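You operate a simulated robot arm through the tools that you are given. There is no shell and no other tool.

The job below is to be done with a simulated robot arm. You get a single attempt, and the scene is never put back.

JOB
Grind a heap of pepper into the pink bowl as the recipe card says.
Fine: set the mill's slider first; open the green switch to grind and shut it after. Where these are worked on the way, their far stop is far enough and under half their travel is too little: green switch.
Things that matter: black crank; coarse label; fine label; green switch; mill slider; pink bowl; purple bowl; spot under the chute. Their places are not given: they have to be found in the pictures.

Only the result counts: the job must be done as asked and must still hold three seconds after the hand-in. Knocking over, shifting, dropping, spilling or breaking anything else fails it.

ROBOT AND FRAMES
A 7-joint arm with a three-finger gripper, fixed in place. Base frame: the origin is on the floor under the middle of its stand, x ahead of it, y to its left, z up; the work surface is at about z = 920. Units: mm, degrees, N and s.
It reaches about 1342 mm from its shoulder. Its first joint turns from -166.0 to 166.0 degrees. Payload 2.69 kg.
Tool frame: the origin (TCP) lies between the finger pads and is the grasp point; the fingertips stand 30 mm ahead of it; z points along the fingers, y is the line along which they close. The gripper opens to 128 mm; its body begins 117 mm behind the TCP.
Orientation is that of the tool frame in the base frame, as [roll, pitch, yaw] about the fixed x, y, z axes, in that order (R = Rz(yaw) Ry(pitch) Rx(roll)). With the fingers straight down and closing along the base's y, the tool's x points along the base's -x, its y along +y and its z along -z.

CONTROLS
- The arm moves only by the tool play_rows. Its argument "plan" is a list that holds one entry, the list of rows, each a list of 6 numbers: the shift along the tool's x, y, z in mm, then the turn, a rotation vector about the tool's x, y, z in degrees. In form: [[[tx, ty, tz, ax, ay, az], ...]]. A call has 1 to 20 rows; each row is the pose to reach, as a shift and turn from the pose commanded when the call began, along the tool's axes at that moment. "grip" is the gripper command, from -1 (fully open) to 1 (shut), values between in proportion, set as the call begins (left out, the last holds). Rows are played at 5 a second. More than 50 mm and 8.6 degrees between two rows, or a gripper value outside its range, and nothing of the call is played. Where a pose cannot be reached the arm comes as near as it can. A force on the tool above 60 N (or 10 N above the force at the start of the call, whichever is more), or a blocked arm, ends the call early, and 0.2 s more pass. Each finger travels about 127 mm/s and halts on what it meets, pressing with about 30 N; the grip force reading is that of the motor and also rises with nothing between the fingers. The clock runs only during rows and for 0.2 s after the last one: add rows that repeat a pose to give the fingers time. The reply holds the time, the measured pose of the TCP, the force on the tool along the base axes, the opening and the grip force, in the units named above and with some noise, with the torque about the TCP (base axes, N m) and any sound that the robot's microphone picked up.
- Cameras (640 x 400 px; columns grow to the right, rows downward): "scene" is fixed at [48.3, 499.3, 1720.9]; the picture's right is [-0.42, -0.91, 0.00], its down [-0.57, 0.26, -0.78] and it looks along [0.71, -0.33, -0.62] (base axes); focal length 364 px, centre (320, 200). "wrist" rides on the gripper at [58, 54, -131] in the tool frame; the picture's right is [-0.68, 0.74, 0.00], its down [-0.62, -0.57, -0.55] and it looks along [-0.40, -0.37, 0.84] (tool axes); focal length 234 px, centre (320, 200).
- get_image(camera): a new picture of that camera. No time passes.
- move_column(by): moves the trunk up (or, below 0, down) by that many mm; the arm rides with it, the base frame stays. It gives what a move gives, with no picture.
- point_at(camera, pixels): for up to 12 pixels [column, row] of the newest picture of that camera ("zoom" is the newest enlarged one), the place [x, y, z] in the base frame of the surface seen there, good to about 2 mm. No time passes.
- close_up(camera, box): a new picture of the part [left, top, right, bottom] of that camera's present view, enlarged. No time passes.
- job_done(): hands the job in; it is judged then, once.

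Leave the gripper open and the arm clear of the work at the hand-in unless told otherwise.

The tools are called by a JSON object that holds its "op" and its "data". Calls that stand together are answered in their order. play_rows: Moves the arm, as the interface text tells. Its arguments: {"type":"object","properties":{"plan":{"type":"array"},"grip":{"type":"number"}},"required":["plan"]} The other tools are called the same way: move_column (by) moves the trunk up or down; get_image (camera) takes a picture; point_at (camera, pixels) gives the place of the surface under pixels of a picture; close_up (camera, box) takes an enlarged picture of a part of a camera's view; job_done () hands the job in.

At the start:

```text
time_s: 0.0
position: [584.6, 127.7, 1295.6]
ee_rot: [179.9, 0.0, 179.9]
ft_force: [0.1, 0.5, 0.2]
torque: [0.01, 0.02, -0.02]
opening: 128.0
grasp_force: 0.1
trunk travel left (down, up): [-150.0, 200.0]
```

scene: 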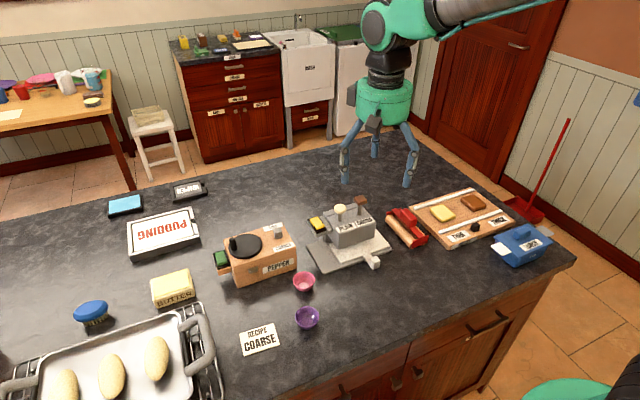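
wrist: 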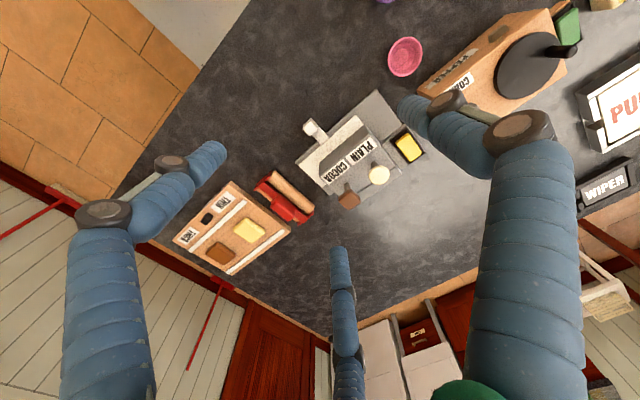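

I see a pepper mill (orange-brown box with "PEPPER" at about (265,255)), a pink bowl (303,281), a purple bowl (307,317), and a recipe card reading "COARSE" (260,340). I'll take enlarged pictures of the mill and the card first.

{"op": "close_up", "data": {"camera": "scene", "box": [200, 215, 330, 300]}}

{"op": "close_up", "data": {"camera": "scene", "box": [230, 300, 330, 362]}}

{"op": "close_up", "data": {"camera": "wrist", "box": [380, 0, 600, 130]}}

```text
4.71 times, centred on (265, 258) of scene
```

zoom: 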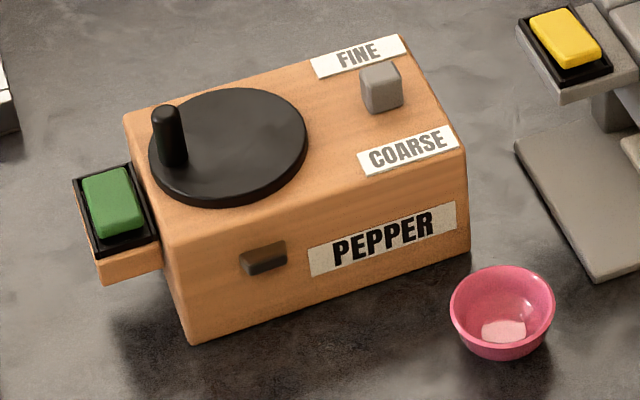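

```text
6.40 times, centred on (280, 331) of scene
```

zoom: 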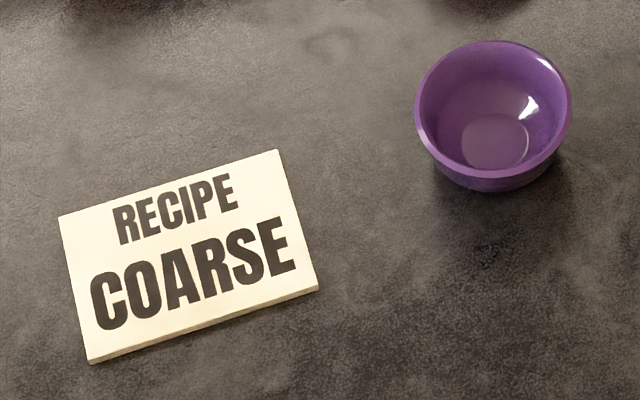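

```text
2.91 times, centred on (490, 65) of wrist
```

zoom: 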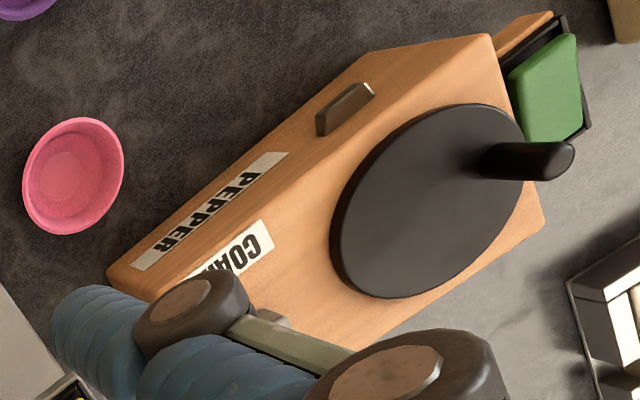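

The card reads COARSE. The mill has a grey slider knob between FINE and COARSE, a black crank disc with a peg, a dark chute on its front face and a green switch on the left side. Next I take a fresh enlarged view and measure the key places.

{"op": "close_up", "data": {"camera": "scene", "box": [200, 215, 330, 300]}}

{"op": "point_at", "data": {"camera": "zoom", "pixels": [[382, 75], [382, 100], [357, 52], [408, 150], [165, 110], [228, 145], [113, 200], [92, 180], [135, 225], [264, 247], [264, 265], [502, 330]]}}

{"op": "point_at", "data": {"camera": "zoom", "pixels": [[130, 118], [400, 40], [465, 150], [165, 235], [190, 340], [468, 250], [455, 300], [550, 300], [500, 268], [502, 356], [300, 135], [160, 155]]}}

```text
4.71 times, centred on (265, 258) of scene
```

zoom: 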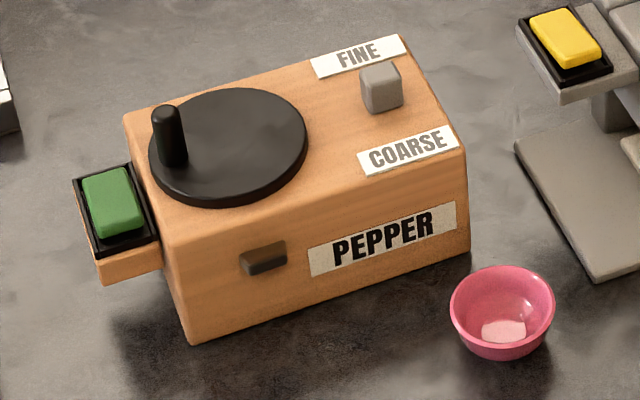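

```text
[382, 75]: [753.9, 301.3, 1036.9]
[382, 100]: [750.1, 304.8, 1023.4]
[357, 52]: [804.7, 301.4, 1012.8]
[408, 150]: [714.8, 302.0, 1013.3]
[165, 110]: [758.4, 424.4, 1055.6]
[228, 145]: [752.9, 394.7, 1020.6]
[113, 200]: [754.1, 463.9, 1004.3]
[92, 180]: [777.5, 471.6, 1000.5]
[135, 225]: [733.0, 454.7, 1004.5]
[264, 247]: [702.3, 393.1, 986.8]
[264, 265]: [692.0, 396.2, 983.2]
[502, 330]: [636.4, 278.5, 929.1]
```

```text
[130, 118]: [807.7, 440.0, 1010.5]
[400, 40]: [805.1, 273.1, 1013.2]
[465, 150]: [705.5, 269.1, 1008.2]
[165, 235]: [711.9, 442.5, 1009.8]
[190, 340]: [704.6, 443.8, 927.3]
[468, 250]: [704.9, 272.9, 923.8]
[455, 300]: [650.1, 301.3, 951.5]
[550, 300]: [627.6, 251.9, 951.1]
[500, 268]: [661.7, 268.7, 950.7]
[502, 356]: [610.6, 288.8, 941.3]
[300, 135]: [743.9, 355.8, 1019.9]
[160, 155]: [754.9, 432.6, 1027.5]
```

The mill is square to the base: x from 705 to 810, y from 270 to 443, with its top at z≈1012. The slider knob is at about (758,301), midway between FINE (x≈800) and COARSE (x≈715). I'll look closer at the switch, chute and slider.

{"op": "close_up", "data": {"camera": "scene", "box": [205, 240, 265, 280]}}

{"op": "close_up", "data": {"camera": "scene", "box": [260, 218, 305, 255]}}

{"op": "close_up", "data": {"camera": "wrist", "box": [530, 0, 610, 50]}}

```text
10.00 times, centred on (235, 260) of scene
```

zoom: 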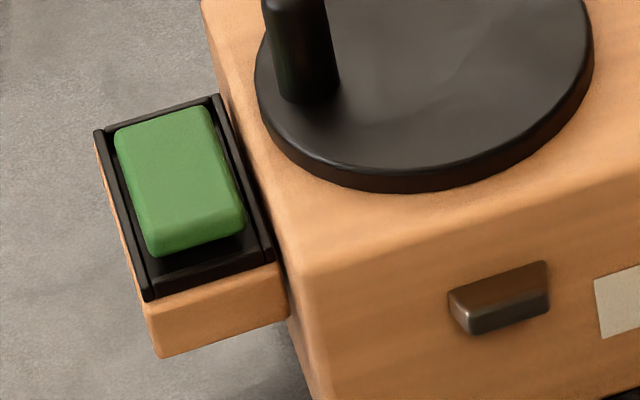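

```text
10.81 times, centred on (282, 236) of scene
```

zoom: 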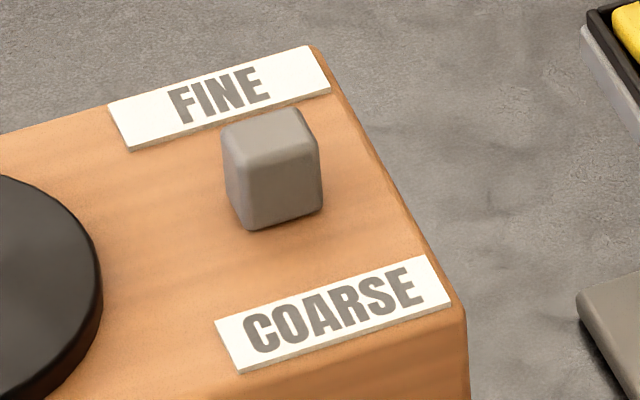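

```text
8.00 times, centred on (570, 25) of wrist
```

zoom: 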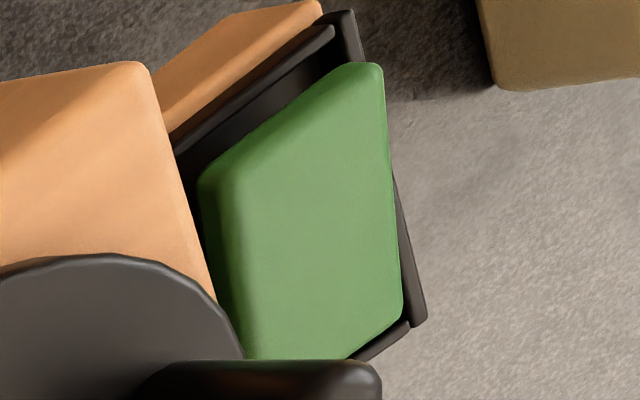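

The green pad sits in a black tray and may be a rocker or a slide. I'll measure its surface to find out, using the switch close-up again.

{"op": "close_up", "data": {"camera": "scene", "box": [205, 240, 265, 280]}}

{"op": "point_at", "data": {"camera": "zoom", "pixels": [[165, 125], [172, 150], [180, 175], [187, 200], [193, 222], [195, 245], [205, 265], [215, 285], [103, 140], [148, 292], [265, 250], [213, 100]]}}

{"op": "point_at", "data": {"camera": "zoom", "pixels": [[125, 140], [205, 115], [155, 235], [235, 205], [240, 240], [160, 265], [185, 258], [160, 350], [280, 300], [500, 285], [500, 320], [460, 310]]}}

```text
10.00 times, centred on (235, 260) of scene
```

zoom: 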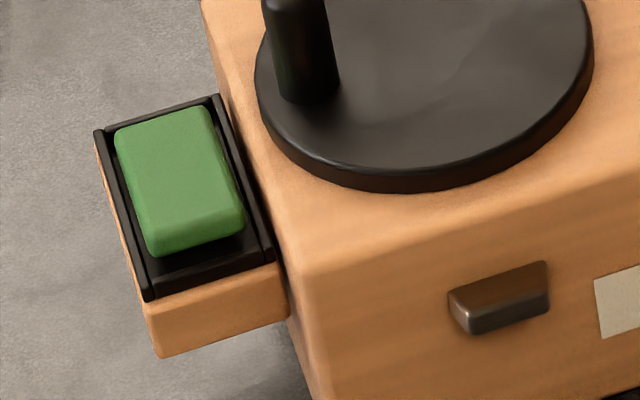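

```text
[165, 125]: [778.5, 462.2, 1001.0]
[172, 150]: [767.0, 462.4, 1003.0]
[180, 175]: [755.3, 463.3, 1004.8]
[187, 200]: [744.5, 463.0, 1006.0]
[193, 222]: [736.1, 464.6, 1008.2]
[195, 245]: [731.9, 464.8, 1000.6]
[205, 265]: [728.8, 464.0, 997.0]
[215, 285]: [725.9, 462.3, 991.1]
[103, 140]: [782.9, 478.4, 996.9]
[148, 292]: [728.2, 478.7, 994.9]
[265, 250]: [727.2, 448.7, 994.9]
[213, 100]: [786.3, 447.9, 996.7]
```

```text
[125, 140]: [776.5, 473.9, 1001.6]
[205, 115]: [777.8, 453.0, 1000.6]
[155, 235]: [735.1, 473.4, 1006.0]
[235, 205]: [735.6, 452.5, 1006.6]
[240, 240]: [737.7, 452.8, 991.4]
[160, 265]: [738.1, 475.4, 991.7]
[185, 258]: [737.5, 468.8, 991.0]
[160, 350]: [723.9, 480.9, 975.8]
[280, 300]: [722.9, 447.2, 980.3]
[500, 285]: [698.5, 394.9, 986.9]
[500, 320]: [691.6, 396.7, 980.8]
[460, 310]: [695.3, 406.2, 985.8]
```

The green switch is a rocker. Its front end (x≈733) stands high at z≈1008 and its back end (x≈778) is low at z≈1000.5, so the pivot is near x≈756. Next I look at the gripper's fingers to learn their layout.

{"op": "close_up", "data": {"camera": "scene", "box": [320, 70, 440, 195]}}

{"op": "point_at", "data": {"camera": "scene", "pixels": [[345, 184], [411, 184], [375, 155], [343, 155], [416, 155], [373, 135], [350, 135], [405, 130]]}}

```text
3.20 times, centred on (380, 132) of scene
```

zoom: 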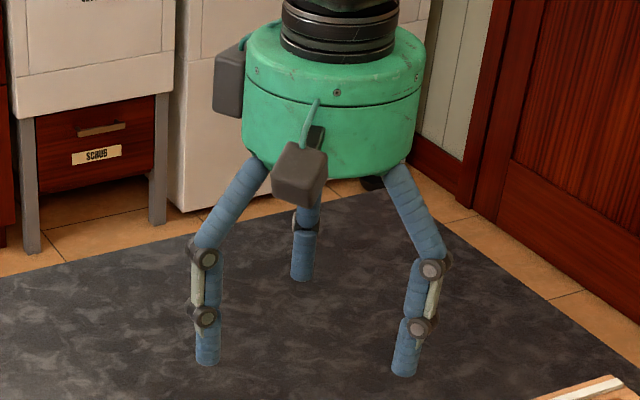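

```text
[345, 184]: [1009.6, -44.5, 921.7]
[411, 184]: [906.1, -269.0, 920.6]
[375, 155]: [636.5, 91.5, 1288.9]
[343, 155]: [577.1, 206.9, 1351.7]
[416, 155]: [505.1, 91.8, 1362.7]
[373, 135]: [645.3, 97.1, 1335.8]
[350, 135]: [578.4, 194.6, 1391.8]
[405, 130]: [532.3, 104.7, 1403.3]
```

The three fingers sit about 120° apart: one at +y and two at −y, ±x. I'll shut the gripper in place with rows that don't move, to see what shape the closed fingers make as a pushing tip.

{"op": "play_rows", "data": {"plan": [[[0, 0, 0, 0, 0, 0], [0, 0, 0, 0, 0, 0], [0, 0, 0, 0, 0, 0], [0, 0, 0, 0, 0, 0], [0, 0, 0, 0, 0, 0]]], "grip": 1}}

{"op": "close_up", "data": {"camera": "scene", "box": [320, 70, 440, 195]}}

{"op": "get_image", "data": {"camera": "wrist"}}

```text
time_s: 1.2
position: [583.0, 127.7, 1296.0]
ee_rot: [180.0, 0.0, -180.0]
ft_force: [0.7, 0.4, 0.5]
torque: [-0.01, -0.02, -0.02]
opening: 2.4
grasp_force: 30.0
trunk travel left (down, up): [-150.0, 200.0]
```

```text
3.20 times, centred on (380, 132) of scene
```

zoom: 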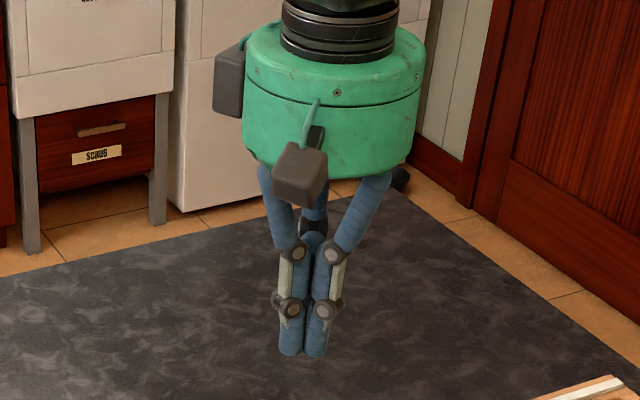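

```text
taken
```

wrist: 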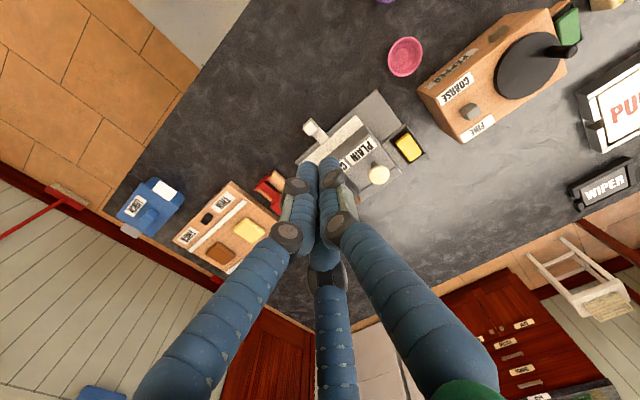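

Closed, the fingers make a compact bundle. I'll measure its tip at about zoom (290,345) and (315,348), and take a zoom of the knob for its exact position.

{"op": "point_at", "data": {"camera": "zoom", "pixels": [[290, 340], [317, 340], [290, 353], [317, 355], [303, 335], [282, 340], [324, 340], [290, 310], [322, 310], [275, 303], [340, 303]]}}

{"op": "close_up", "data": {"camera": "scene", "box": [260, 218, 305, 255]}}

{"op": "point_at", "data": {"camera": "zoom", "pixels": [[232, 128], [298, 115], [240, 150], [312, 140], [270, 130], [250, 222], [318, 205], [285, 175], [120, 110], [318, 55], [232, 320], [430, 270]]}}

```text
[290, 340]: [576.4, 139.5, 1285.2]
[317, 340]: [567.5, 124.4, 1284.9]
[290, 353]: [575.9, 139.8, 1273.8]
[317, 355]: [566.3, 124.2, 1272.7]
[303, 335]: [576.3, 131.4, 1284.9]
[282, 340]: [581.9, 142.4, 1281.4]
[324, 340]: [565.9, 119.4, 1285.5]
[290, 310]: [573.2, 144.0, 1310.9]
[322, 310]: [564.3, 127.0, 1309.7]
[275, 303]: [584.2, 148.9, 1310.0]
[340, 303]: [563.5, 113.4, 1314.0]
```

```text
10.81 times, centred on (282, 236) of scene
```

zoom: 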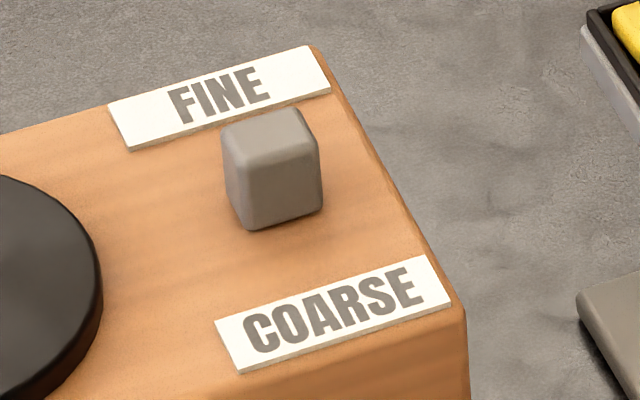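

```text
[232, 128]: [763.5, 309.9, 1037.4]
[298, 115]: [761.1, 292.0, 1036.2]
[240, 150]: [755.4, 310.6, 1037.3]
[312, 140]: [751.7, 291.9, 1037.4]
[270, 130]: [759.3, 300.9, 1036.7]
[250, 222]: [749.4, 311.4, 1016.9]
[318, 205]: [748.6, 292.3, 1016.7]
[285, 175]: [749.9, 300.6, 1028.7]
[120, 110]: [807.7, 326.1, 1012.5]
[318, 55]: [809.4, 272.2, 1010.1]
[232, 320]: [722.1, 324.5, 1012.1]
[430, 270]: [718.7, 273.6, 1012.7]
```

The knob spans x 749–770, y 291–312, up to z 1037. The closed bundle reaches about 17 mm from the TCP toward −x. I'll move high above the far (FINE) side of the knob, to about (804,305), then lower to z≈1150.

{"op": "play_rows", "data": {"plan": [[[-27.5, 22.2, 0, 0, 0, 0], [-55, 44.4, 0, 0, 0, 0], [-82.5, 66.6, 0, 0, 0, 0], [-110, 88.8, 0, 0, 0, 0], [-137.5, 111, 0, 0, 0, 0], [-165, 133.2, 0, 0, 0, 0], [-192.5, 155.4, 0, 0, 0, 0], [-220, 177.5, 0, 0, 0, 0], [-220, 177.5, 40, 0, 0, 0], [-220, 177.5, 80, 0, 0, 0], [-220, 177.5, 120, 0, 0, 0], [-220, 177.5, 145, 0, 0, 0], [-220, 177.5, 145, 0, 0, 0], [-220, 177.5, 145, 0, 0, 0]]], "grip": 1}}

{"op": "get_image", "data": {"camera": "scene"}}

{"op": "get_image", "data": {"camera": "wrist"}}

```text
time_s: 4.2
position: [803.2, 304.7, 1150.4]
ee_rot: [180.0, 0.0, -179.9]
ft_force: [-0.2, 0.5, 0.5]
torque: [0.04, -0.03, -0.01]
opening: 2.0
grasp_force: 29.9
trunk travel left (down, up): [-150.0, 200.0]
```

```text
taken
```

scene: 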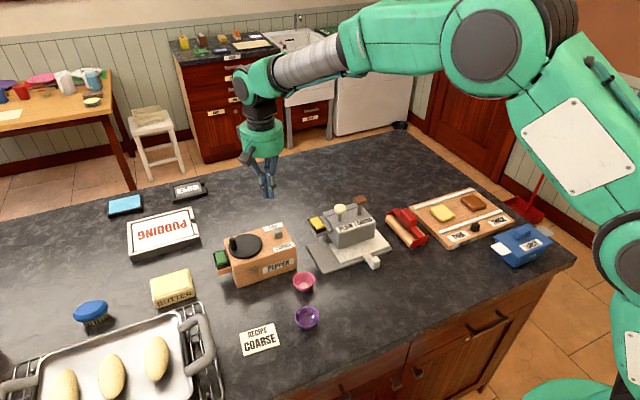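

```text
taken
```

wrist: 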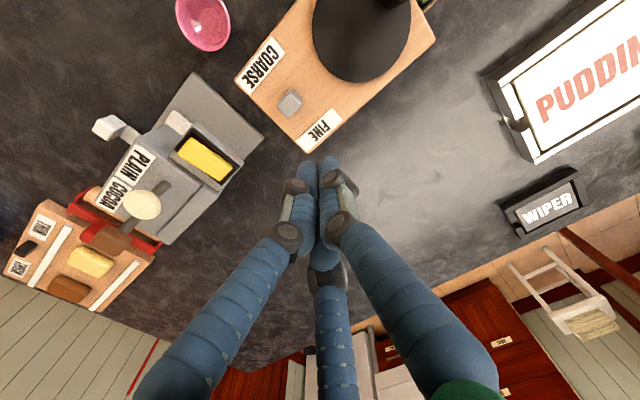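

I'm at (803,305,1150), above the far edge of the mill. I'll lower to z≈1050 so the tips come to about 1020, beside and behind the knob, then check.

{"op": "play_rows", "data": {"plan": [[[0, 0, 30, 0, 0, 0], [0, 0, 60, 0, 0, 0], [0, 0, 80, 0, 0, 0], [0, 0, 90, 0, 0, 0], [0, 0, 97, 0, 0, 0], [0, 0, 101, 0, 0, 0], [0, 0, 101, 0, 0, 0]]], "grip": 1}}

{"op": "close_up", "data": {"camera": "scene", "box": [215, 190, 325, 260]}}

{"op": "get_image", "data": {"camera": "wrist"}}

```text
time_s: 5.8
position: [804.1, 305.2, 1049.9]
ee_rot: [180.0, 0.1, -180.0]
ft_force: [-0.7, 0.3, -0.2]
torque: [-0.02, -0.02, -0.01]
opening: 2.0
grasp_force: 30.6
trunk travel left (down, up): [-150.0, 200.0]
```

```text
5.71 times, centred on (270, 225) of scene
```

zoom: 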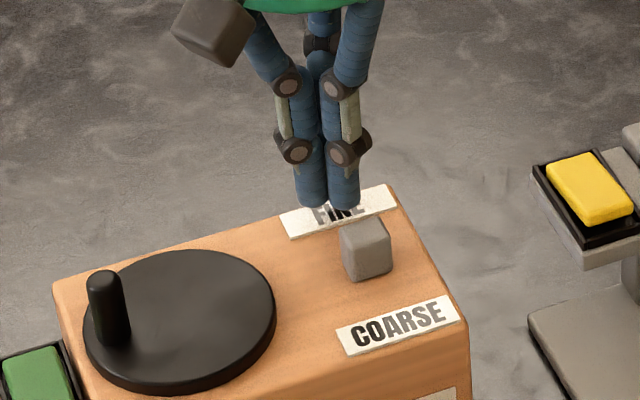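

```text
taken
```

wrist: 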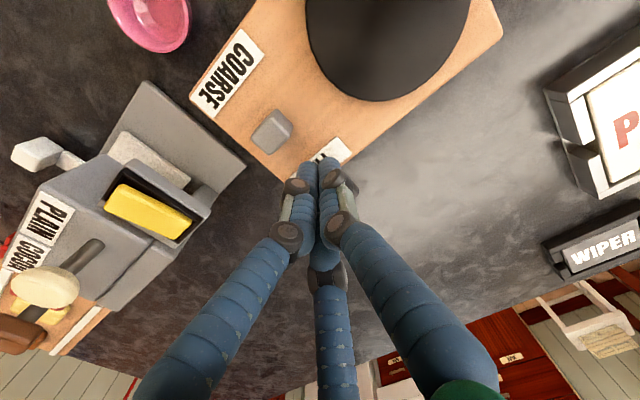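

The tips hover just above the FINE label, directly behind the knob. I'll push slowly toward COARSE (base −x, tool +x) in 4–5 mm steps, with the force limit as the stop.

{"op": "play_rows", "data": {"plan": [[[6, 0, 0, 0, 0, 0], [11, 0, 0, 0, 0, 0], [15, 0, 0, 0, 0, 0], [19, 0, 0, 0, 0, 0], [23, 0, 0, 0, 0, 0], [27, 0, 0, 0, 0, 0], [31, 0, 0, 0, 0, 0], [35, 0, 0, 0, 0, 0], [35, 0, 0, 0, 0, 0]]], "grip": 1}}

{"op": "close_up", "data": {"camera": "scene", "box": [215, 190, 325, 260]}}

```text
time_s: 7.8
position: [769.1, 305.1, 1049.7]
ee_rot: [-180.0, 0.0, 179.9]
ft_force: [-0.1, -0.2, -0.2]
torque: [-0.01, 0.05, -0.01]
opening: 2.3
grasp_force: 29.6
trunk travel left (down, up): [-150.0, 200.0]
```

```text
5.71 times, centred on (270, 225) of scene
```

zoom: 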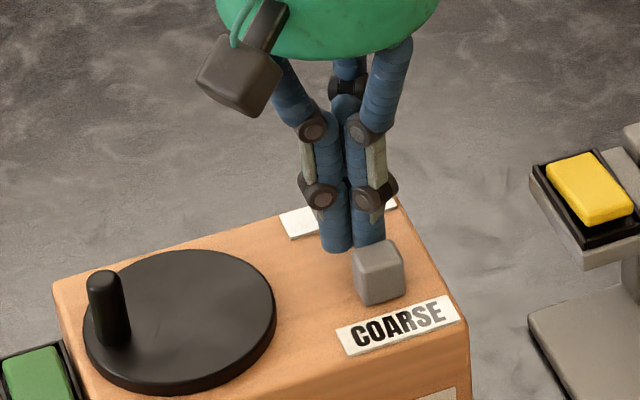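

The knob moved from zoom (365,250) to about (378,270) with almost no force, and no stop felt yet. I'll keep pushing gently until a stop.

{"op": "play_rows", "data": {"plan": [[[3, 0, 0, 0, 0, 0], [6, 0, 0, 0, 0, 0], [9, 0, 0, 0, 0, 0], [12, 0, 0, 0, 0, 0], [15, 0, 0, 0, 0, 0], [15, 0, 0, 0, 0, 0]]], "grip": 1}}

{"op": "close_up", "data": {"camera": "scene", "box": [215, 190, 325, 260]}}

```text
time_s: 9.1
position: [763.9, 304.4, 1052.6]
ee_rot: [179.8, 0.8, 180.0]
ft_force: [37.4, 1.0, -5.0]
torque: [0.51, 0.13, 0.1]
opening: 2.4
grasp_force: 30.1
trunk travel left (down, up): [-150.0, 200.0]
stopped in row 6: the force on the tool passed its limit at 61 N (the readings are from after the stop); the commanded pose is now the measured one
```

```text
5.71 times, centred on (270, 225) of scene
```

zoom: 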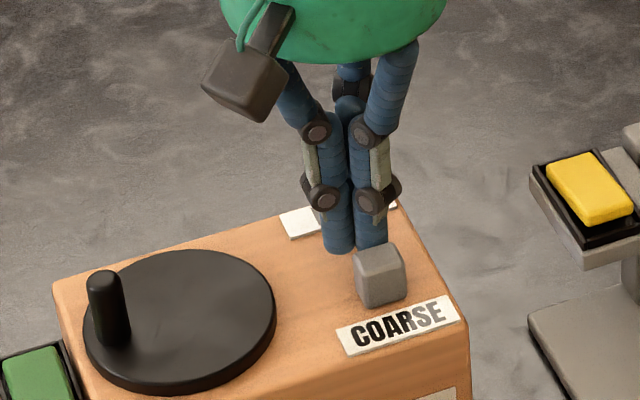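

The knob has reached its stop (61 N) and the mill hasn't shifted in the picture. Now I back off away from the knob and lift clear.

{"op": "play_rows", "data": {"plan": [[[-5, 0, 0, 0, -0.8, 0], [-15, 0, 0, 0, -0.8, 0], [-25, 0, 0, 0, -0.8, 0], [-25, 0, -20, 0, -0.8, 0], [-25, 0, -60, 0, -0.8, 0], [-25, 0, -100, 0, -0.8, 0], [-25, 0, -140, 0, -0.8, 0], [-25, 0, -180, 0, -0.8, 0], [-25, 0, -180, 0, -0.8, 0]]], "grip": 1}}

{"op": "close_up", "data": {"camera": "scene", "box": [200, 215, 330, 300]}}

{"op": "point_at", "data": {"camera": "zoom", "pixels": [[408, 150], [130, 118], [400, 40], [465, 150], [165, 235], [190, 340], [468, 250], [390, 95], [395, 110], [502, 330]]}}

```text
time_s: 11.1
position: [780.7, 303.7, 1232.7]
ee_rot: [179.9, 1.2, -179.9]
ft_force: [-0.2, 0.1, -0.1]
torque: [0.03, -0.09, 0.04]
opening: 2.0
grasp_force: 29.6
trunk travel left (down, up): [-150.0, 200.0]
```

```text
4.71 times, centred on (265, 258) of scene
```

zoom: 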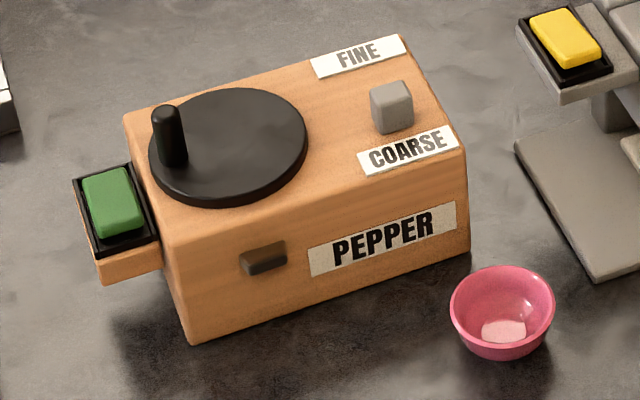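

```text
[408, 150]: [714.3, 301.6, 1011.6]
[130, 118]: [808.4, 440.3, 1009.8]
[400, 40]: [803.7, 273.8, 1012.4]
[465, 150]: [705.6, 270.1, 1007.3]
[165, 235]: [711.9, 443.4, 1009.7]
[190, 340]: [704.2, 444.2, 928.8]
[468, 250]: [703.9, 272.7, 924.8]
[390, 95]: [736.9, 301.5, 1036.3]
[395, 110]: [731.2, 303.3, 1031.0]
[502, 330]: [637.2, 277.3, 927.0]
```

The knob now rests at the COARSE end (x≈741) and the mill hasn't moved. Next is the bowl. I'll zoom on both bowls and the tabletop around the chute to get exact positions and clearances.

{"op": "close_up", "data": {"camera": "scene", "box": [270, 255, 350, 335]}}

{"op": "close_up", "data": {"camera": "scene", "box": [282, 262, 332, 298]}}

{"op": "point_at", "data": {"camera": "zoom", "pixels": [[148, 160], [420, 165], [300, 95], [225, 110], [375, 110], [200, 240], [380, 240], [290, 290], [270, 240], [280, 255], [160, 190], [410, 200]]}}

```text
5.00 times, centred on (310, 295) of scene
```

zoom: 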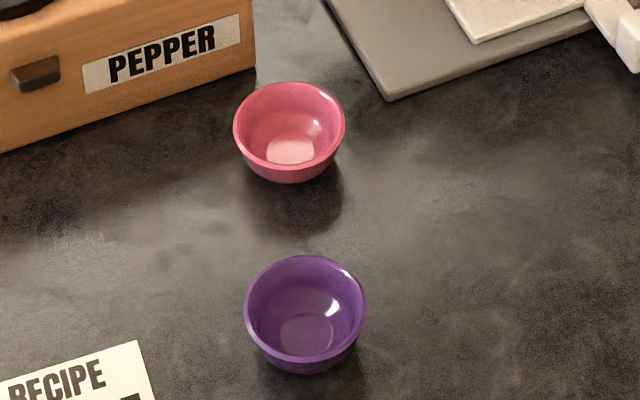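

```text
11.11 times, centred on (307, 280) of scene
```

zoom: 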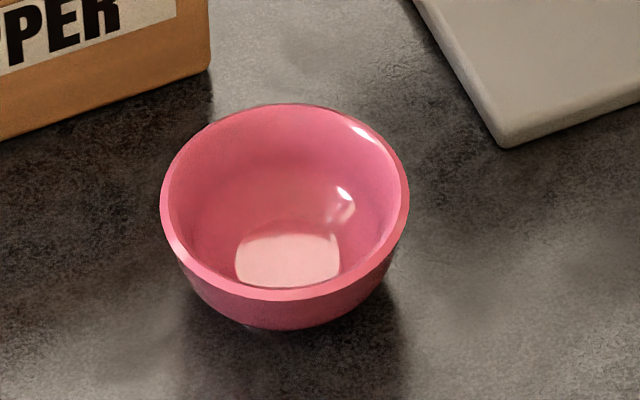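

```text
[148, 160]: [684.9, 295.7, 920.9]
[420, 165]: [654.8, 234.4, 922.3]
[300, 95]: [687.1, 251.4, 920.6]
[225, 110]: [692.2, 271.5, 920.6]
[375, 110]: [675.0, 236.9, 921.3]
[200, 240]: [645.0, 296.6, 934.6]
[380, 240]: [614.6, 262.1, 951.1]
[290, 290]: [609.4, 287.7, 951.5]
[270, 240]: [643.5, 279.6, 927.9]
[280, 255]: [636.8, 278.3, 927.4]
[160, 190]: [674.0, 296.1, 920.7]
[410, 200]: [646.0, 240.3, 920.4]
```

I'll sample rim points of the pink bowl in this zoom, plus the corner of the grey plate at (505,140).

{"op": "point_at", "data": {"camera": "zoom", "pixels": [[166, 205], [404, 195], [285, 107], [200, 143], [375, 138], [170, 235], [200, 272], [240, 288], [330, 285], [375, 258], [505, 143], [205, 65]]}}

{"op": "close_up", "data": {"camera": "scene", "box": [282, 298, 332, 334]}}

{"op": "point_at", "data": {"camera": "zoom", "pixels": [[195, 190], [455, 190], [330, 100], [330, 310], [325, 260], [255, 290], [400, 280]]}}

```text
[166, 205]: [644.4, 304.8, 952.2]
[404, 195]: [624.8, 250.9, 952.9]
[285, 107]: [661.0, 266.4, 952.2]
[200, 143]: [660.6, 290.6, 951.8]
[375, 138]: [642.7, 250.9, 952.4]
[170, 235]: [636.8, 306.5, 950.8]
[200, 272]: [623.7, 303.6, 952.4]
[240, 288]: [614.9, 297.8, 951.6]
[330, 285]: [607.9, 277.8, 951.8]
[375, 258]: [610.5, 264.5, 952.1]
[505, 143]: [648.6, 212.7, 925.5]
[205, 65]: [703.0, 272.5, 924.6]
```

```text
11.11 times, centred on (307, 316) of scene
```

zoom: 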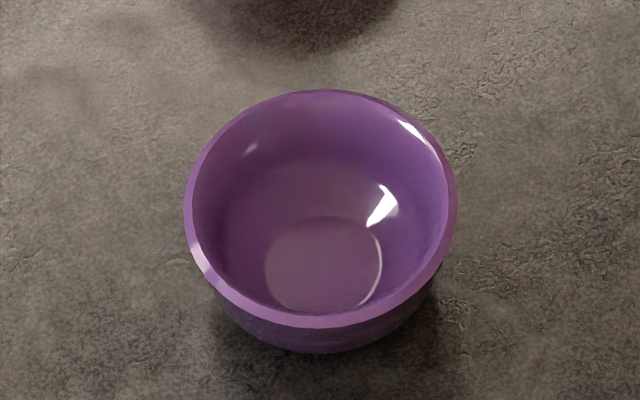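

```text
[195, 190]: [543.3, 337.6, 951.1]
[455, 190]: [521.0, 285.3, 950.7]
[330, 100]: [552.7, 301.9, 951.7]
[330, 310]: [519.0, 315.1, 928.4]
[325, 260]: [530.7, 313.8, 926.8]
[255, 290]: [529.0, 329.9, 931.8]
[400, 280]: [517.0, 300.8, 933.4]
```

The pink bowl's centre is about (635,278), with rim radius ≈28 at z 952. The purple bowl is at about (532,311), well away. I'll move above the pink bowl, turn the hand 30° about the tool z so the fingers point to 180° and ±60° (away from the mill when placing), and open to about 84 mm.

{"op": "play_rows", "data": {"plan": [[[18, -3.2, 0, 0, 0.2, 3.75], [36, -6.5, 0, 0, 0.4, 7.5], [55, -9.7, 0, 0, 0.5, 11.25], [73, -13, 10, 0, 0.6, 15], [91, -16.2, 20, 0, 0.8, 18.75], [109, -19.5, 40, 0, 1, 22.5], [128, -22.7, 60, 0, 1.1, 26.25], [146, -26, 80, 0, 1.2, 30], [146, -26, 83, 0, 1.2, 30], [146, -26, 83, 0, 1.2, 30]]], "grip": -0.32}}

{"op": "get_image", "data": {"camera": "scene"}}

{"op": "get_image", "data": {"camera": "wrist"}}

```text
time_s: 13.3
position: [638.0, 277.3, 1147.4]
ee_rot: [179.6, -0.1, 150.1]
ft_force: [1.2, 0.6, -0.8]
torque: [0.02, 0.05, 0.0]
opening: 84.7
grasp_force: 0.0
trunk travel left (down, up): [-150.0, 200.0]
```

```text
taken
```

scene: 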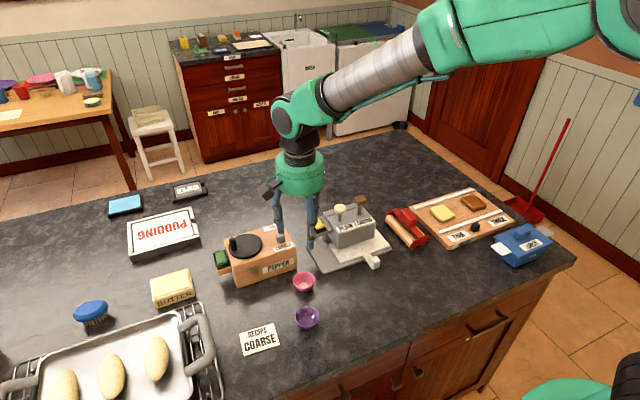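

```text
taken
```

wrist: 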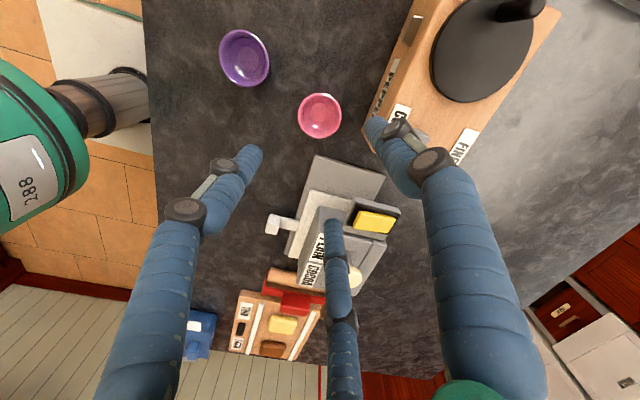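

I'm above the bowl at yaw 150°, fingers at 60°, 180° and 300°. I'll take a close-up of the gripper to measure how far knuckles and boxes stick out.

{"op": "close_up", "data": {"camera": "scene", "box": [240, 130, 350, 260]}}

```text
3.08 times, centred on (295, 195) of scene
```

zoom: 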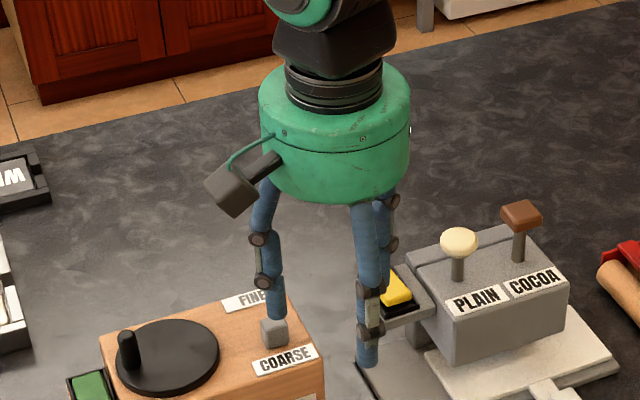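

{"op": "point_at", "data": {"camera": "zoom", "pixels": [[368, 355], [368, 310], [370, 285], [276, 310], [265, 282], [258, 240], [262, 200], [230, 190], [235, 212], [392, 243], [385, 220], [335, 195]]}}

```text
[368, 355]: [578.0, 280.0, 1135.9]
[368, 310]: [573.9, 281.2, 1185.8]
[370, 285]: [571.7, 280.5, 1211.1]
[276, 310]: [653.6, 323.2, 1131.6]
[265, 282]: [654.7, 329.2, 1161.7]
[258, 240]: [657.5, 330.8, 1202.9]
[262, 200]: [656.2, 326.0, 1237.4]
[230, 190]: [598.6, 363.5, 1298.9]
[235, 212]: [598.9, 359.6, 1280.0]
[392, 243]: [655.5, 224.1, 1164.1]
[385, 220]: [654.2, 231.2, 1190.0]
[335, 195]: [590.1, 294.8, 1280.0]
```

Finger outer radius is about 60 mm at this opening. Before descending I check the grey dispenser's plate and its yellow switch bracket, which the finger at 300° passes near.

{"op": "close_up", "data": {"camera": "scene", "box": [280, 200, 360, 290]}}

{"op": "point_at", "data": {"camera": "scene", "pixels": [[307, 220], [316, 234], [324, 231], [309, 250], [318, 268], [326, 276], [340, 268]]}}

```text
4.44 times, centred on (320, 245) of scene
```

zoom: 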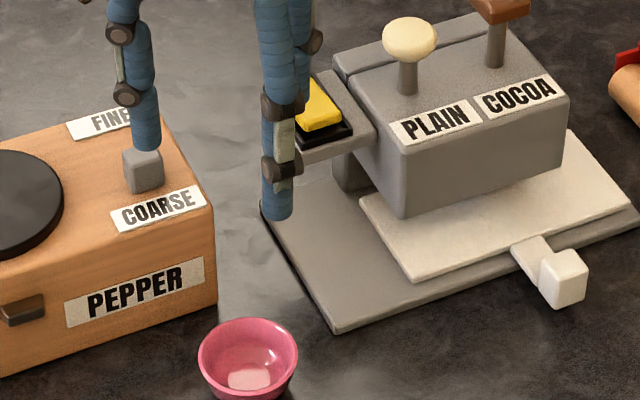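

```text
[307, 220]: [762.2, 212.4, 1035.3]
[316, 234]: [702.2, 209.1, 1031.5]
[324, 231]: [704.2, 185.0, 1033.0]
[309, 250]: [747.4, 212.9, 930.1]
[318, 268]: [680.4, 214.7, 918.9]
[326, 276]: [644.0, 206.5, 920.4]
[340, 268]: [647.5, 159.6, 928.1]
```

There's ample clearance: the plate edge is at y≈213 and the bracket at x≥702. I'll lower straight down around the pink bowl to TCP z≈1000, centring on (635,278), then check with pictures.

{"op": "play_rows", "data": {"plan": [[[2.8, -1.1, 30, 0, 0, 0], [2.8, -1.1, 60, 0, 0, 0], [2.8, -1.1, 90, 0, 0, 0], [2.8, -1.1, 115, 0, 0, 0], [2.8, -1.1, 135, 0, 0, 0], [2.8, -1.1, 147, 0, 0, 0], [2.8, -1.1, 147, 0, 0, 0], [2.8, -1.1, 147, 0, 0, 0]]], "grip": -0.32}}

{"op": "close_up", "data": {"camera": "scene", "box": [250, 220, 370, 310]}}

{"op": "get_image", "data": {"camera": "wrist"}}

```text
time_s: 15.1
position: [635.0, 280.6, 999.8]
ee_rot: [179.6, -0.1, 150.0]
ft_force: [-0.4, 0.8, 0.8]
torque: [0.02, 0.0, -0.01]
opening: 84.6
grasp_force: 0.1
trunk travel left (down, up): [-150.0, 200.0]
```

```text
4.44 times, centred on (310, 265) of scene
```

zoom: 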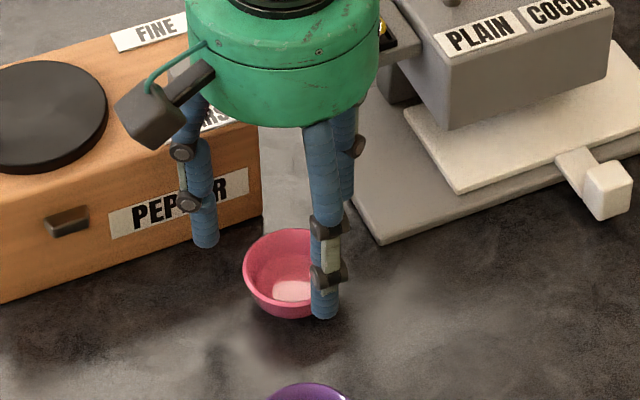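

```text
taken
```

wrist: 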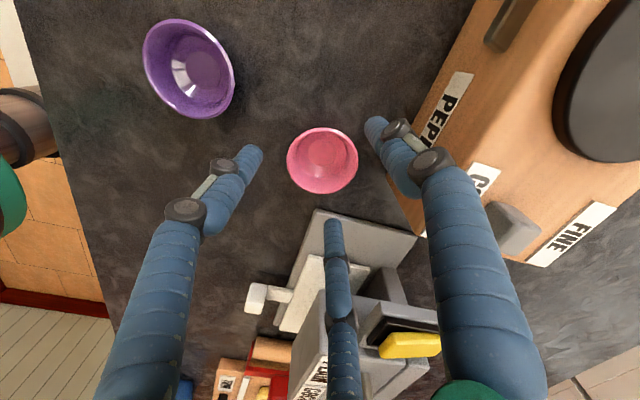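

The bowl sits centrally between the three tips. I correct y by about −2.5 mm and lower slowly to TCP z≈957, so the tips are about 7 mm above the table.

{"op": "play_rows", "data": {"plan": [[[-1.2, -2.2, 10, 0, 0, 0], [-1.2, -2.2, 20, 0, 0, 0], [-1.2, -2.2, 30, 0, 0, 0], [-1.2, -2.2, 38, 0, 0, 0], [-1.2, -2.2, 43, 0, 0, 0], [-1.2, -2.2, 43, 0, 0, 0], [-1.2, -2.2, 43, 0, 0, 0]]], "grip": -0.32}}

{"op": "close_up", "data": {"camera": "scene", "box": [250, 220, 370, 310]}}

{"op": "get_image", "data": {"camera": "wrist"}}

```text
time_s: 16.7
position: [635.0, 277.0, 956.4]
ee_rot: [179.6, -0.1, 150.1]
ft_force: [-0.3, 0.3, -0.4]
torque: [0.03, 0.05, 0.0]
opening: 84.5
grasp_force: 0.1
trunk travel left (down, up): [-150.0, 200.0]
```

```text
4.44 times, centred on (310, 265) of scene
```

zoom: 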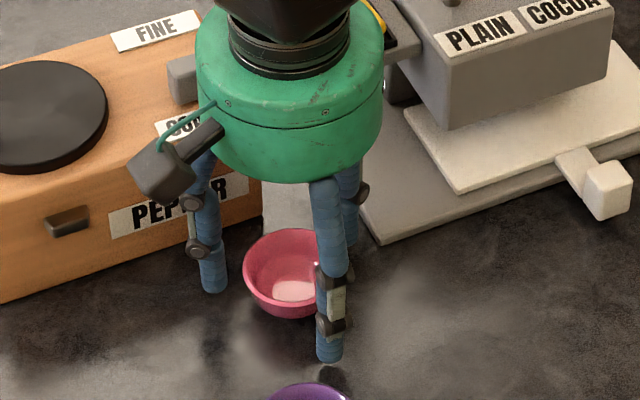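

```text
taken
```

wrist: 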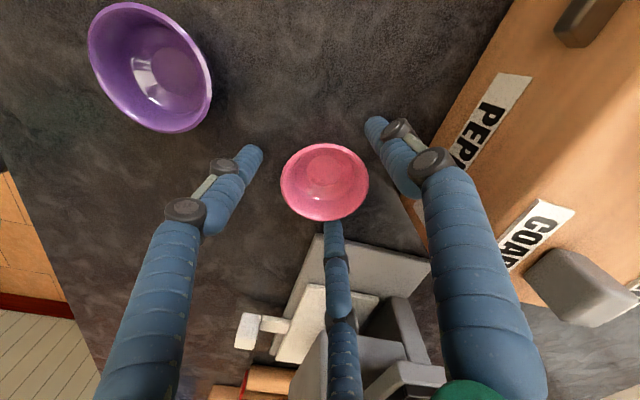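

The bowl is well centred. I'll close on it with a moderate command, first near contact, then firm.

{"op": "play_rows", "data": {"plan": [[[0, 0, 0, 0, 0, 0], [0, 0, 0, 0, 0, 0]]], "grip": 0.06}}

{"op": "play_rows", "data": {"plan": [[[0, 0, 0, 0, 0, 0], [0, 0, 0, 0, 0, 0], [0, 0, 0, 0, 0, 0]]], "grip": 0.4}}

{"op": "get_image", "data": {"camera": "wrist"}}

{"op": "close_up", "data": {"camera": "scene", "box": [250, 220, 370, 310]}}

```text
time_s: 17.3
position: [633.5, 276.6, 955.1]
ee_rot: [179.6, -0.1, 150.0]
ft_force: [0.4, -0.6, -1.2]
torque: [-0.02, -0.02, 0.0]
opening: 60.2
grasp_force: 0.1
trunk travel left (down, up): [-150.0, 200.0]
```

```text
time_s: 18.1
position: [634.9, 276.1, 956.1]
ee_rot: [179.7, -0.1, 150.1]
ft_force: [-0.7, -0.4, 1.7]
torque: [-0.01, 0.01, -0.02]
opening: 49.6
grasp_force: 29.9
trunk travel left (down, up): [-150.0, 200.0]
```

```text
taken
```

wrist: 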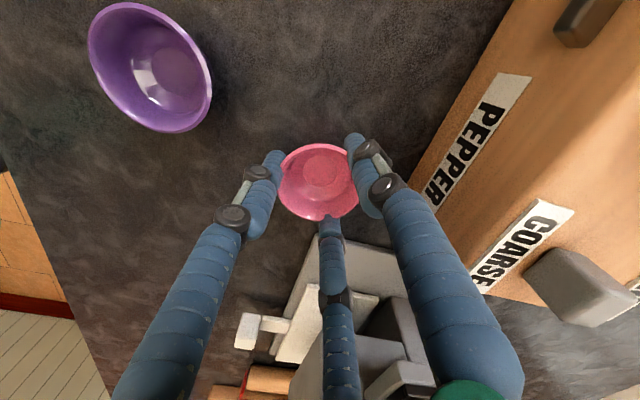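

```text
4.44 times, centred on (310, 265) of scene
```

zoom: 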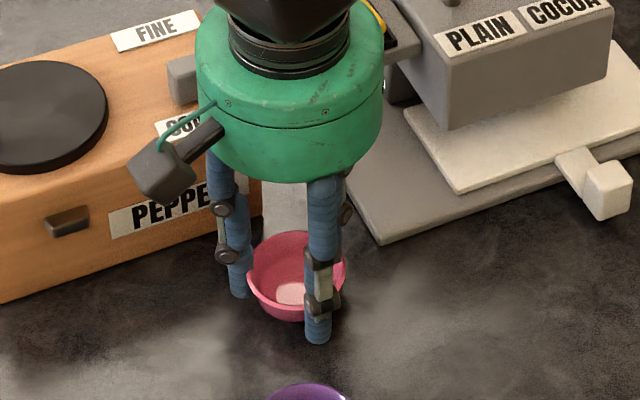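

The bowl is gripped (opening 49.6 mm, 30 N). I'll lift it only 12 mm and check that it hangs level.

{"op": "play_rows", "data": {"plan": [[[0, 0, -3, 0, 0, 0], [0, 0, -6, 0, 0, 0], [0, 0, -9, 0, 0, 0], [0, 0, -12, 0, 0, 0], [0, 0, -12, 0, 0, 0]]], "grip": 0.4}}

{"op": "close_up", "data": {"camera": "scene", "box": [250, 220, 370, 310]}}

{"op": "get_image", "data": {"camera": "wrist"}}

```text
time_s: 19.3
position: [634.6, 276.7, 967.9]
ee_rot: [179.7, 0.0, 150.0]
ft_force: [0.0, 0.8, -1.2]
torque: [-0.02, 0.01, -0.02]
opening: 49.4
grasp_force: 30.4
trunk travel left (down, up): [-150.0, 200.0]
```

```text
4.44 times, centred on (310, 265) of scene
```

zoom: 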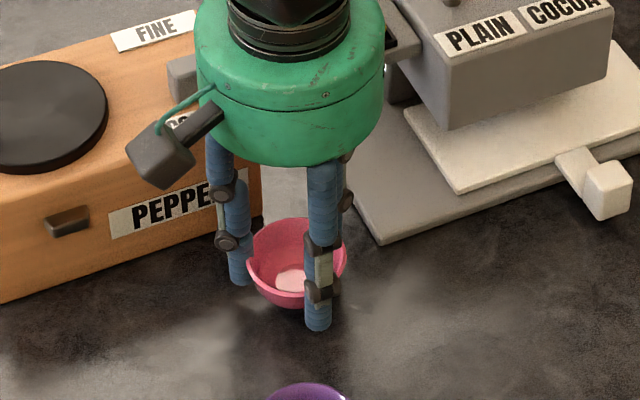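

```text
taken
```

wrist: 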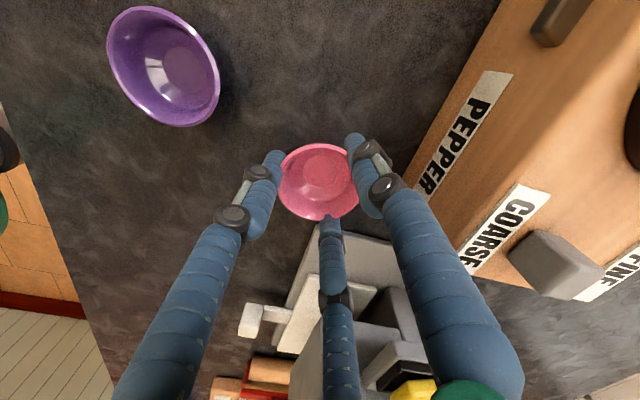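

The bowl is held level. I'll carry it along y to about (640,396), staying clear of the mill's front and the chute.

{"op": "play_rows", "data": {"plan": [[[7, 13, 0, 0, 0, 0], [14, 26, 0, 0, 0, 0], [21, 40, 0, 0, 0, 0], [28, 53, 0, 0, 0, 0], [35, 66, 0, 0, 0, 0], [42, 79, 0, 0, 0, 0], [49, 93, 0, 0, 0, 0], [55.2, 105.6, 0, 0, 0, 0], [55.2, 105.6, 0, 0, 0, 0], [55.2, 105.6, 0, 0, 0, 0]]], "grip": 0.4}}

{"op": "close_up", "data": {"camera": "scene", "box": [210, 220, 330, 310]}}

{"op": "get_image", "data": {"camera": "wrist"}}

```text
time_s: 21.5
position: [638.6, 397.0, 970.3]
ee_rot: [179.7, -0.1, 150.0]
ft_force: [-0.7, -0.1, -1.2]
torque: [0.03, -0.02, -0.01]
opening: 49.4
grasp_force: 30.5
trunk travel left (down, up): [-150.0, 200.0]
```

```text
4.44 times, centred on (270, 265) of scene
```

zoom: 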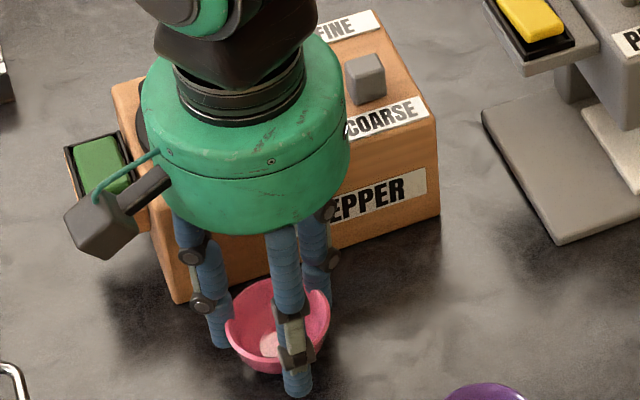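

```text
taken
```

wrist: 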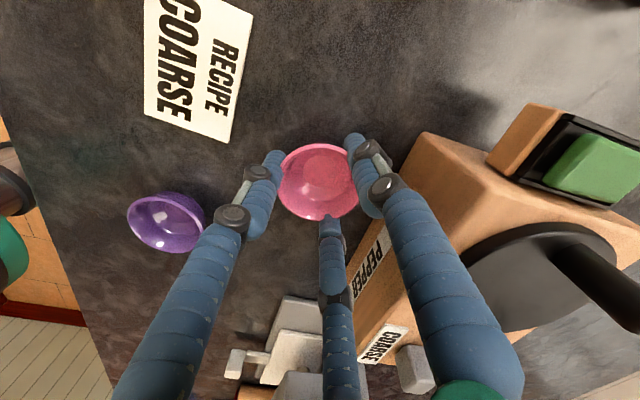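

The bowl is at (639,397) under the hand. I'll bring it forward about 20 mm toward the mill and lower it onto the table, staying clear of the mill face.

{"op": "play_rows", "data": {"plan": [[[-4.5, 2.2, 0, 0, 0, 0], [-9, 4.5, 0, 0, 0, 0], [-13.5, 6.8, 0, 0, 0, 0], [-18.9, 9.2, 0, 0, 0, 0], [-18.9, 9.2, 4, 0, 0, 0], [-18.9, 9.2, 8, 0, 0, 0], [-18.9, 9.2, 11, 0, 0, 0], [-18.9, 9.2, 12, 0, 0, 0], [-18.9, 9.2, 12, 0, 0, 0]]], "grip": 0.4}}

{"op": "close_up", "data": {"camera": "scene", "box": [210, 220, 330, 310]}}

{"op": "get_image", "data": {"camera": "wrist"}}

```text
time_s: 23.5
position: [660.8, 395.0, 957.5]
ee_rot: [179.6, -0.1, 150.1]
ft_force: [-0.2, -0.2, -1.6]
torque: [-0.02, 0.02, 0.01]
opening: 49.6
grasp_force: 30.0
trunk travel left (down, up): [-150.0, 200.0]
```

```text
4.44 times, centred on (270, 265) of scene
```

zoom: 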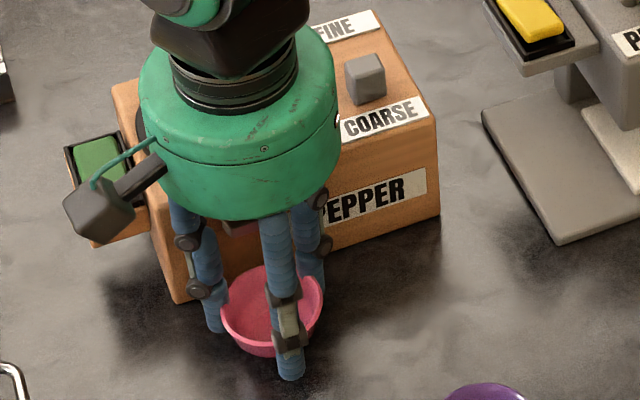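

```text
taken
```

wrist: 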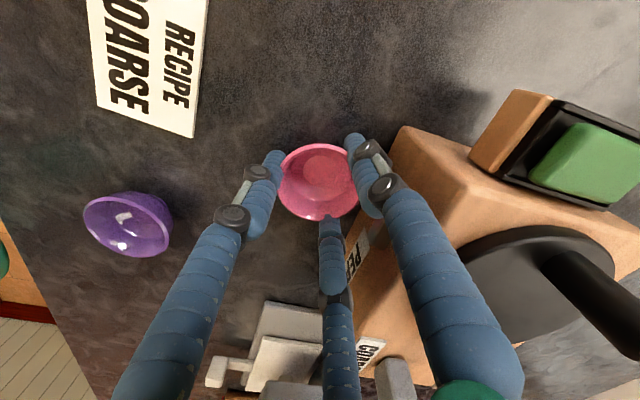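

No contact so far. I'll measure the finger on the +y side (zoom (190,288), (210,305)) to see how much room is left to the mill face at x≈704.

{"op": "close_up", "data": {"camera": "scene", "box": [240, 255, 300, 310]}}

{"op": "point_at", "data": {"camera": "zoom", "pixels": [[125, 190], [135, 130], [140, 60], [150, 230], [115, 175], [200, 215], [310, 290], [330, 110], [365, 110], [240, 165], [250, 210], [170, 100]]}}

```text
7.27 times, centred on (270, 282) of scene
```

zoom: 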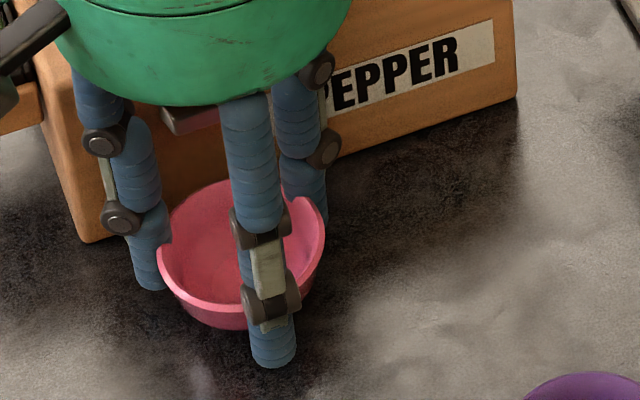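

```text
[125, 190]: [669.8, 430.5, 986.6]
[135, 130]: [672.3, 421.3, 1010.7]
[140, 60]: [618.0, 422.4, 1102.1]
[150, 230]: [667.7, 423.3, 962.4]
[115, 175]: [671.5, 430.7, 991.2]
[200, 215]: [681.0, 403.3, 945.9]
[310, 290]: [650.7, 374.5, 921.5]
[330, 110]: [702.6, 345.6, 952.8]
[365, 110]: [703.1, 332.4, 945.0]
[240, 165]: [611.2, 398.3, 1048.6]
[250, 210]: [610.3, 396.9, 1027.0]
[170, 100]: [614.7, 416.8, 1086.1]
```

The +y finger's far side is about x 688–692, leaving about 12 mm to the mill face. I'll ease forward another 7 mm, watching the force.

{"op": "play_rows", "data": {"plan": [[[-1.7, 1, 0, 0, 0, 0], [-3.4, 2, 0, 0, 0, 0], [-5, 2.9, 0, 0, 0, 0], [-6.1, 3.5, 0, 0, 0, 0], [-6.1, 3.5, 0, 0, 0, 0]]], "grip": 0.4}}

{"op": "close_up", "data": {"camera": "scene", "box": [240, 255, 300, 310]}}

{"op": "close_up", "data": {"camera": "wrist", "box": [240, 100, 480, 250]}}

```text
time_s: 24.7
position: [666.9, 396.9, 956.4]
ee_rot: [179.6, -0.1, 149.9]
ft_force: [-0.1, -0.1, -0.7]
torque: [0.03, 0.0, 0.0]
opening: 49.5
grasp_force: 29.9
trunk travel left (down, up): [-150.0, 200.0]
```

```text
7.27 times, centred on (270, 282) of scene
```

zoom: 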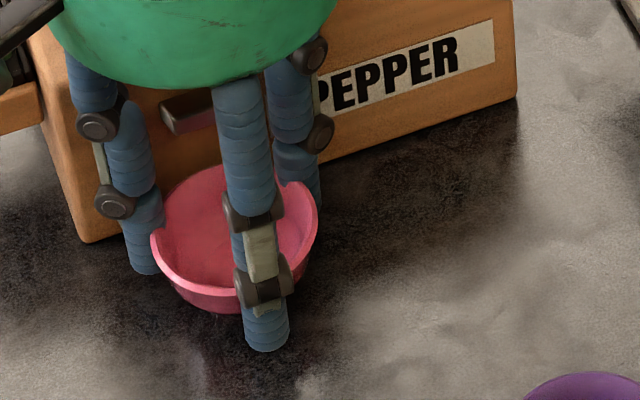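

```text
2.67 times, centred on (360, 175) of wrist
```

zoom: 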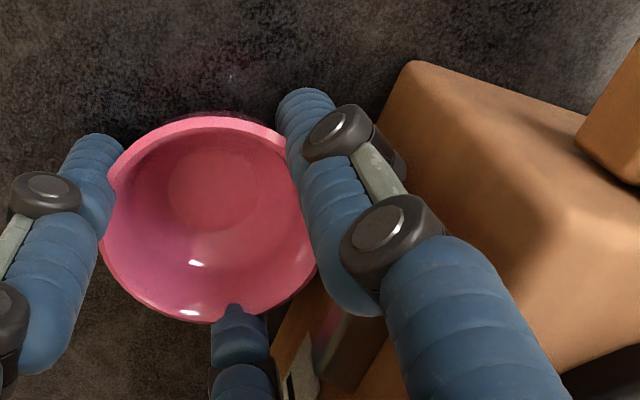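

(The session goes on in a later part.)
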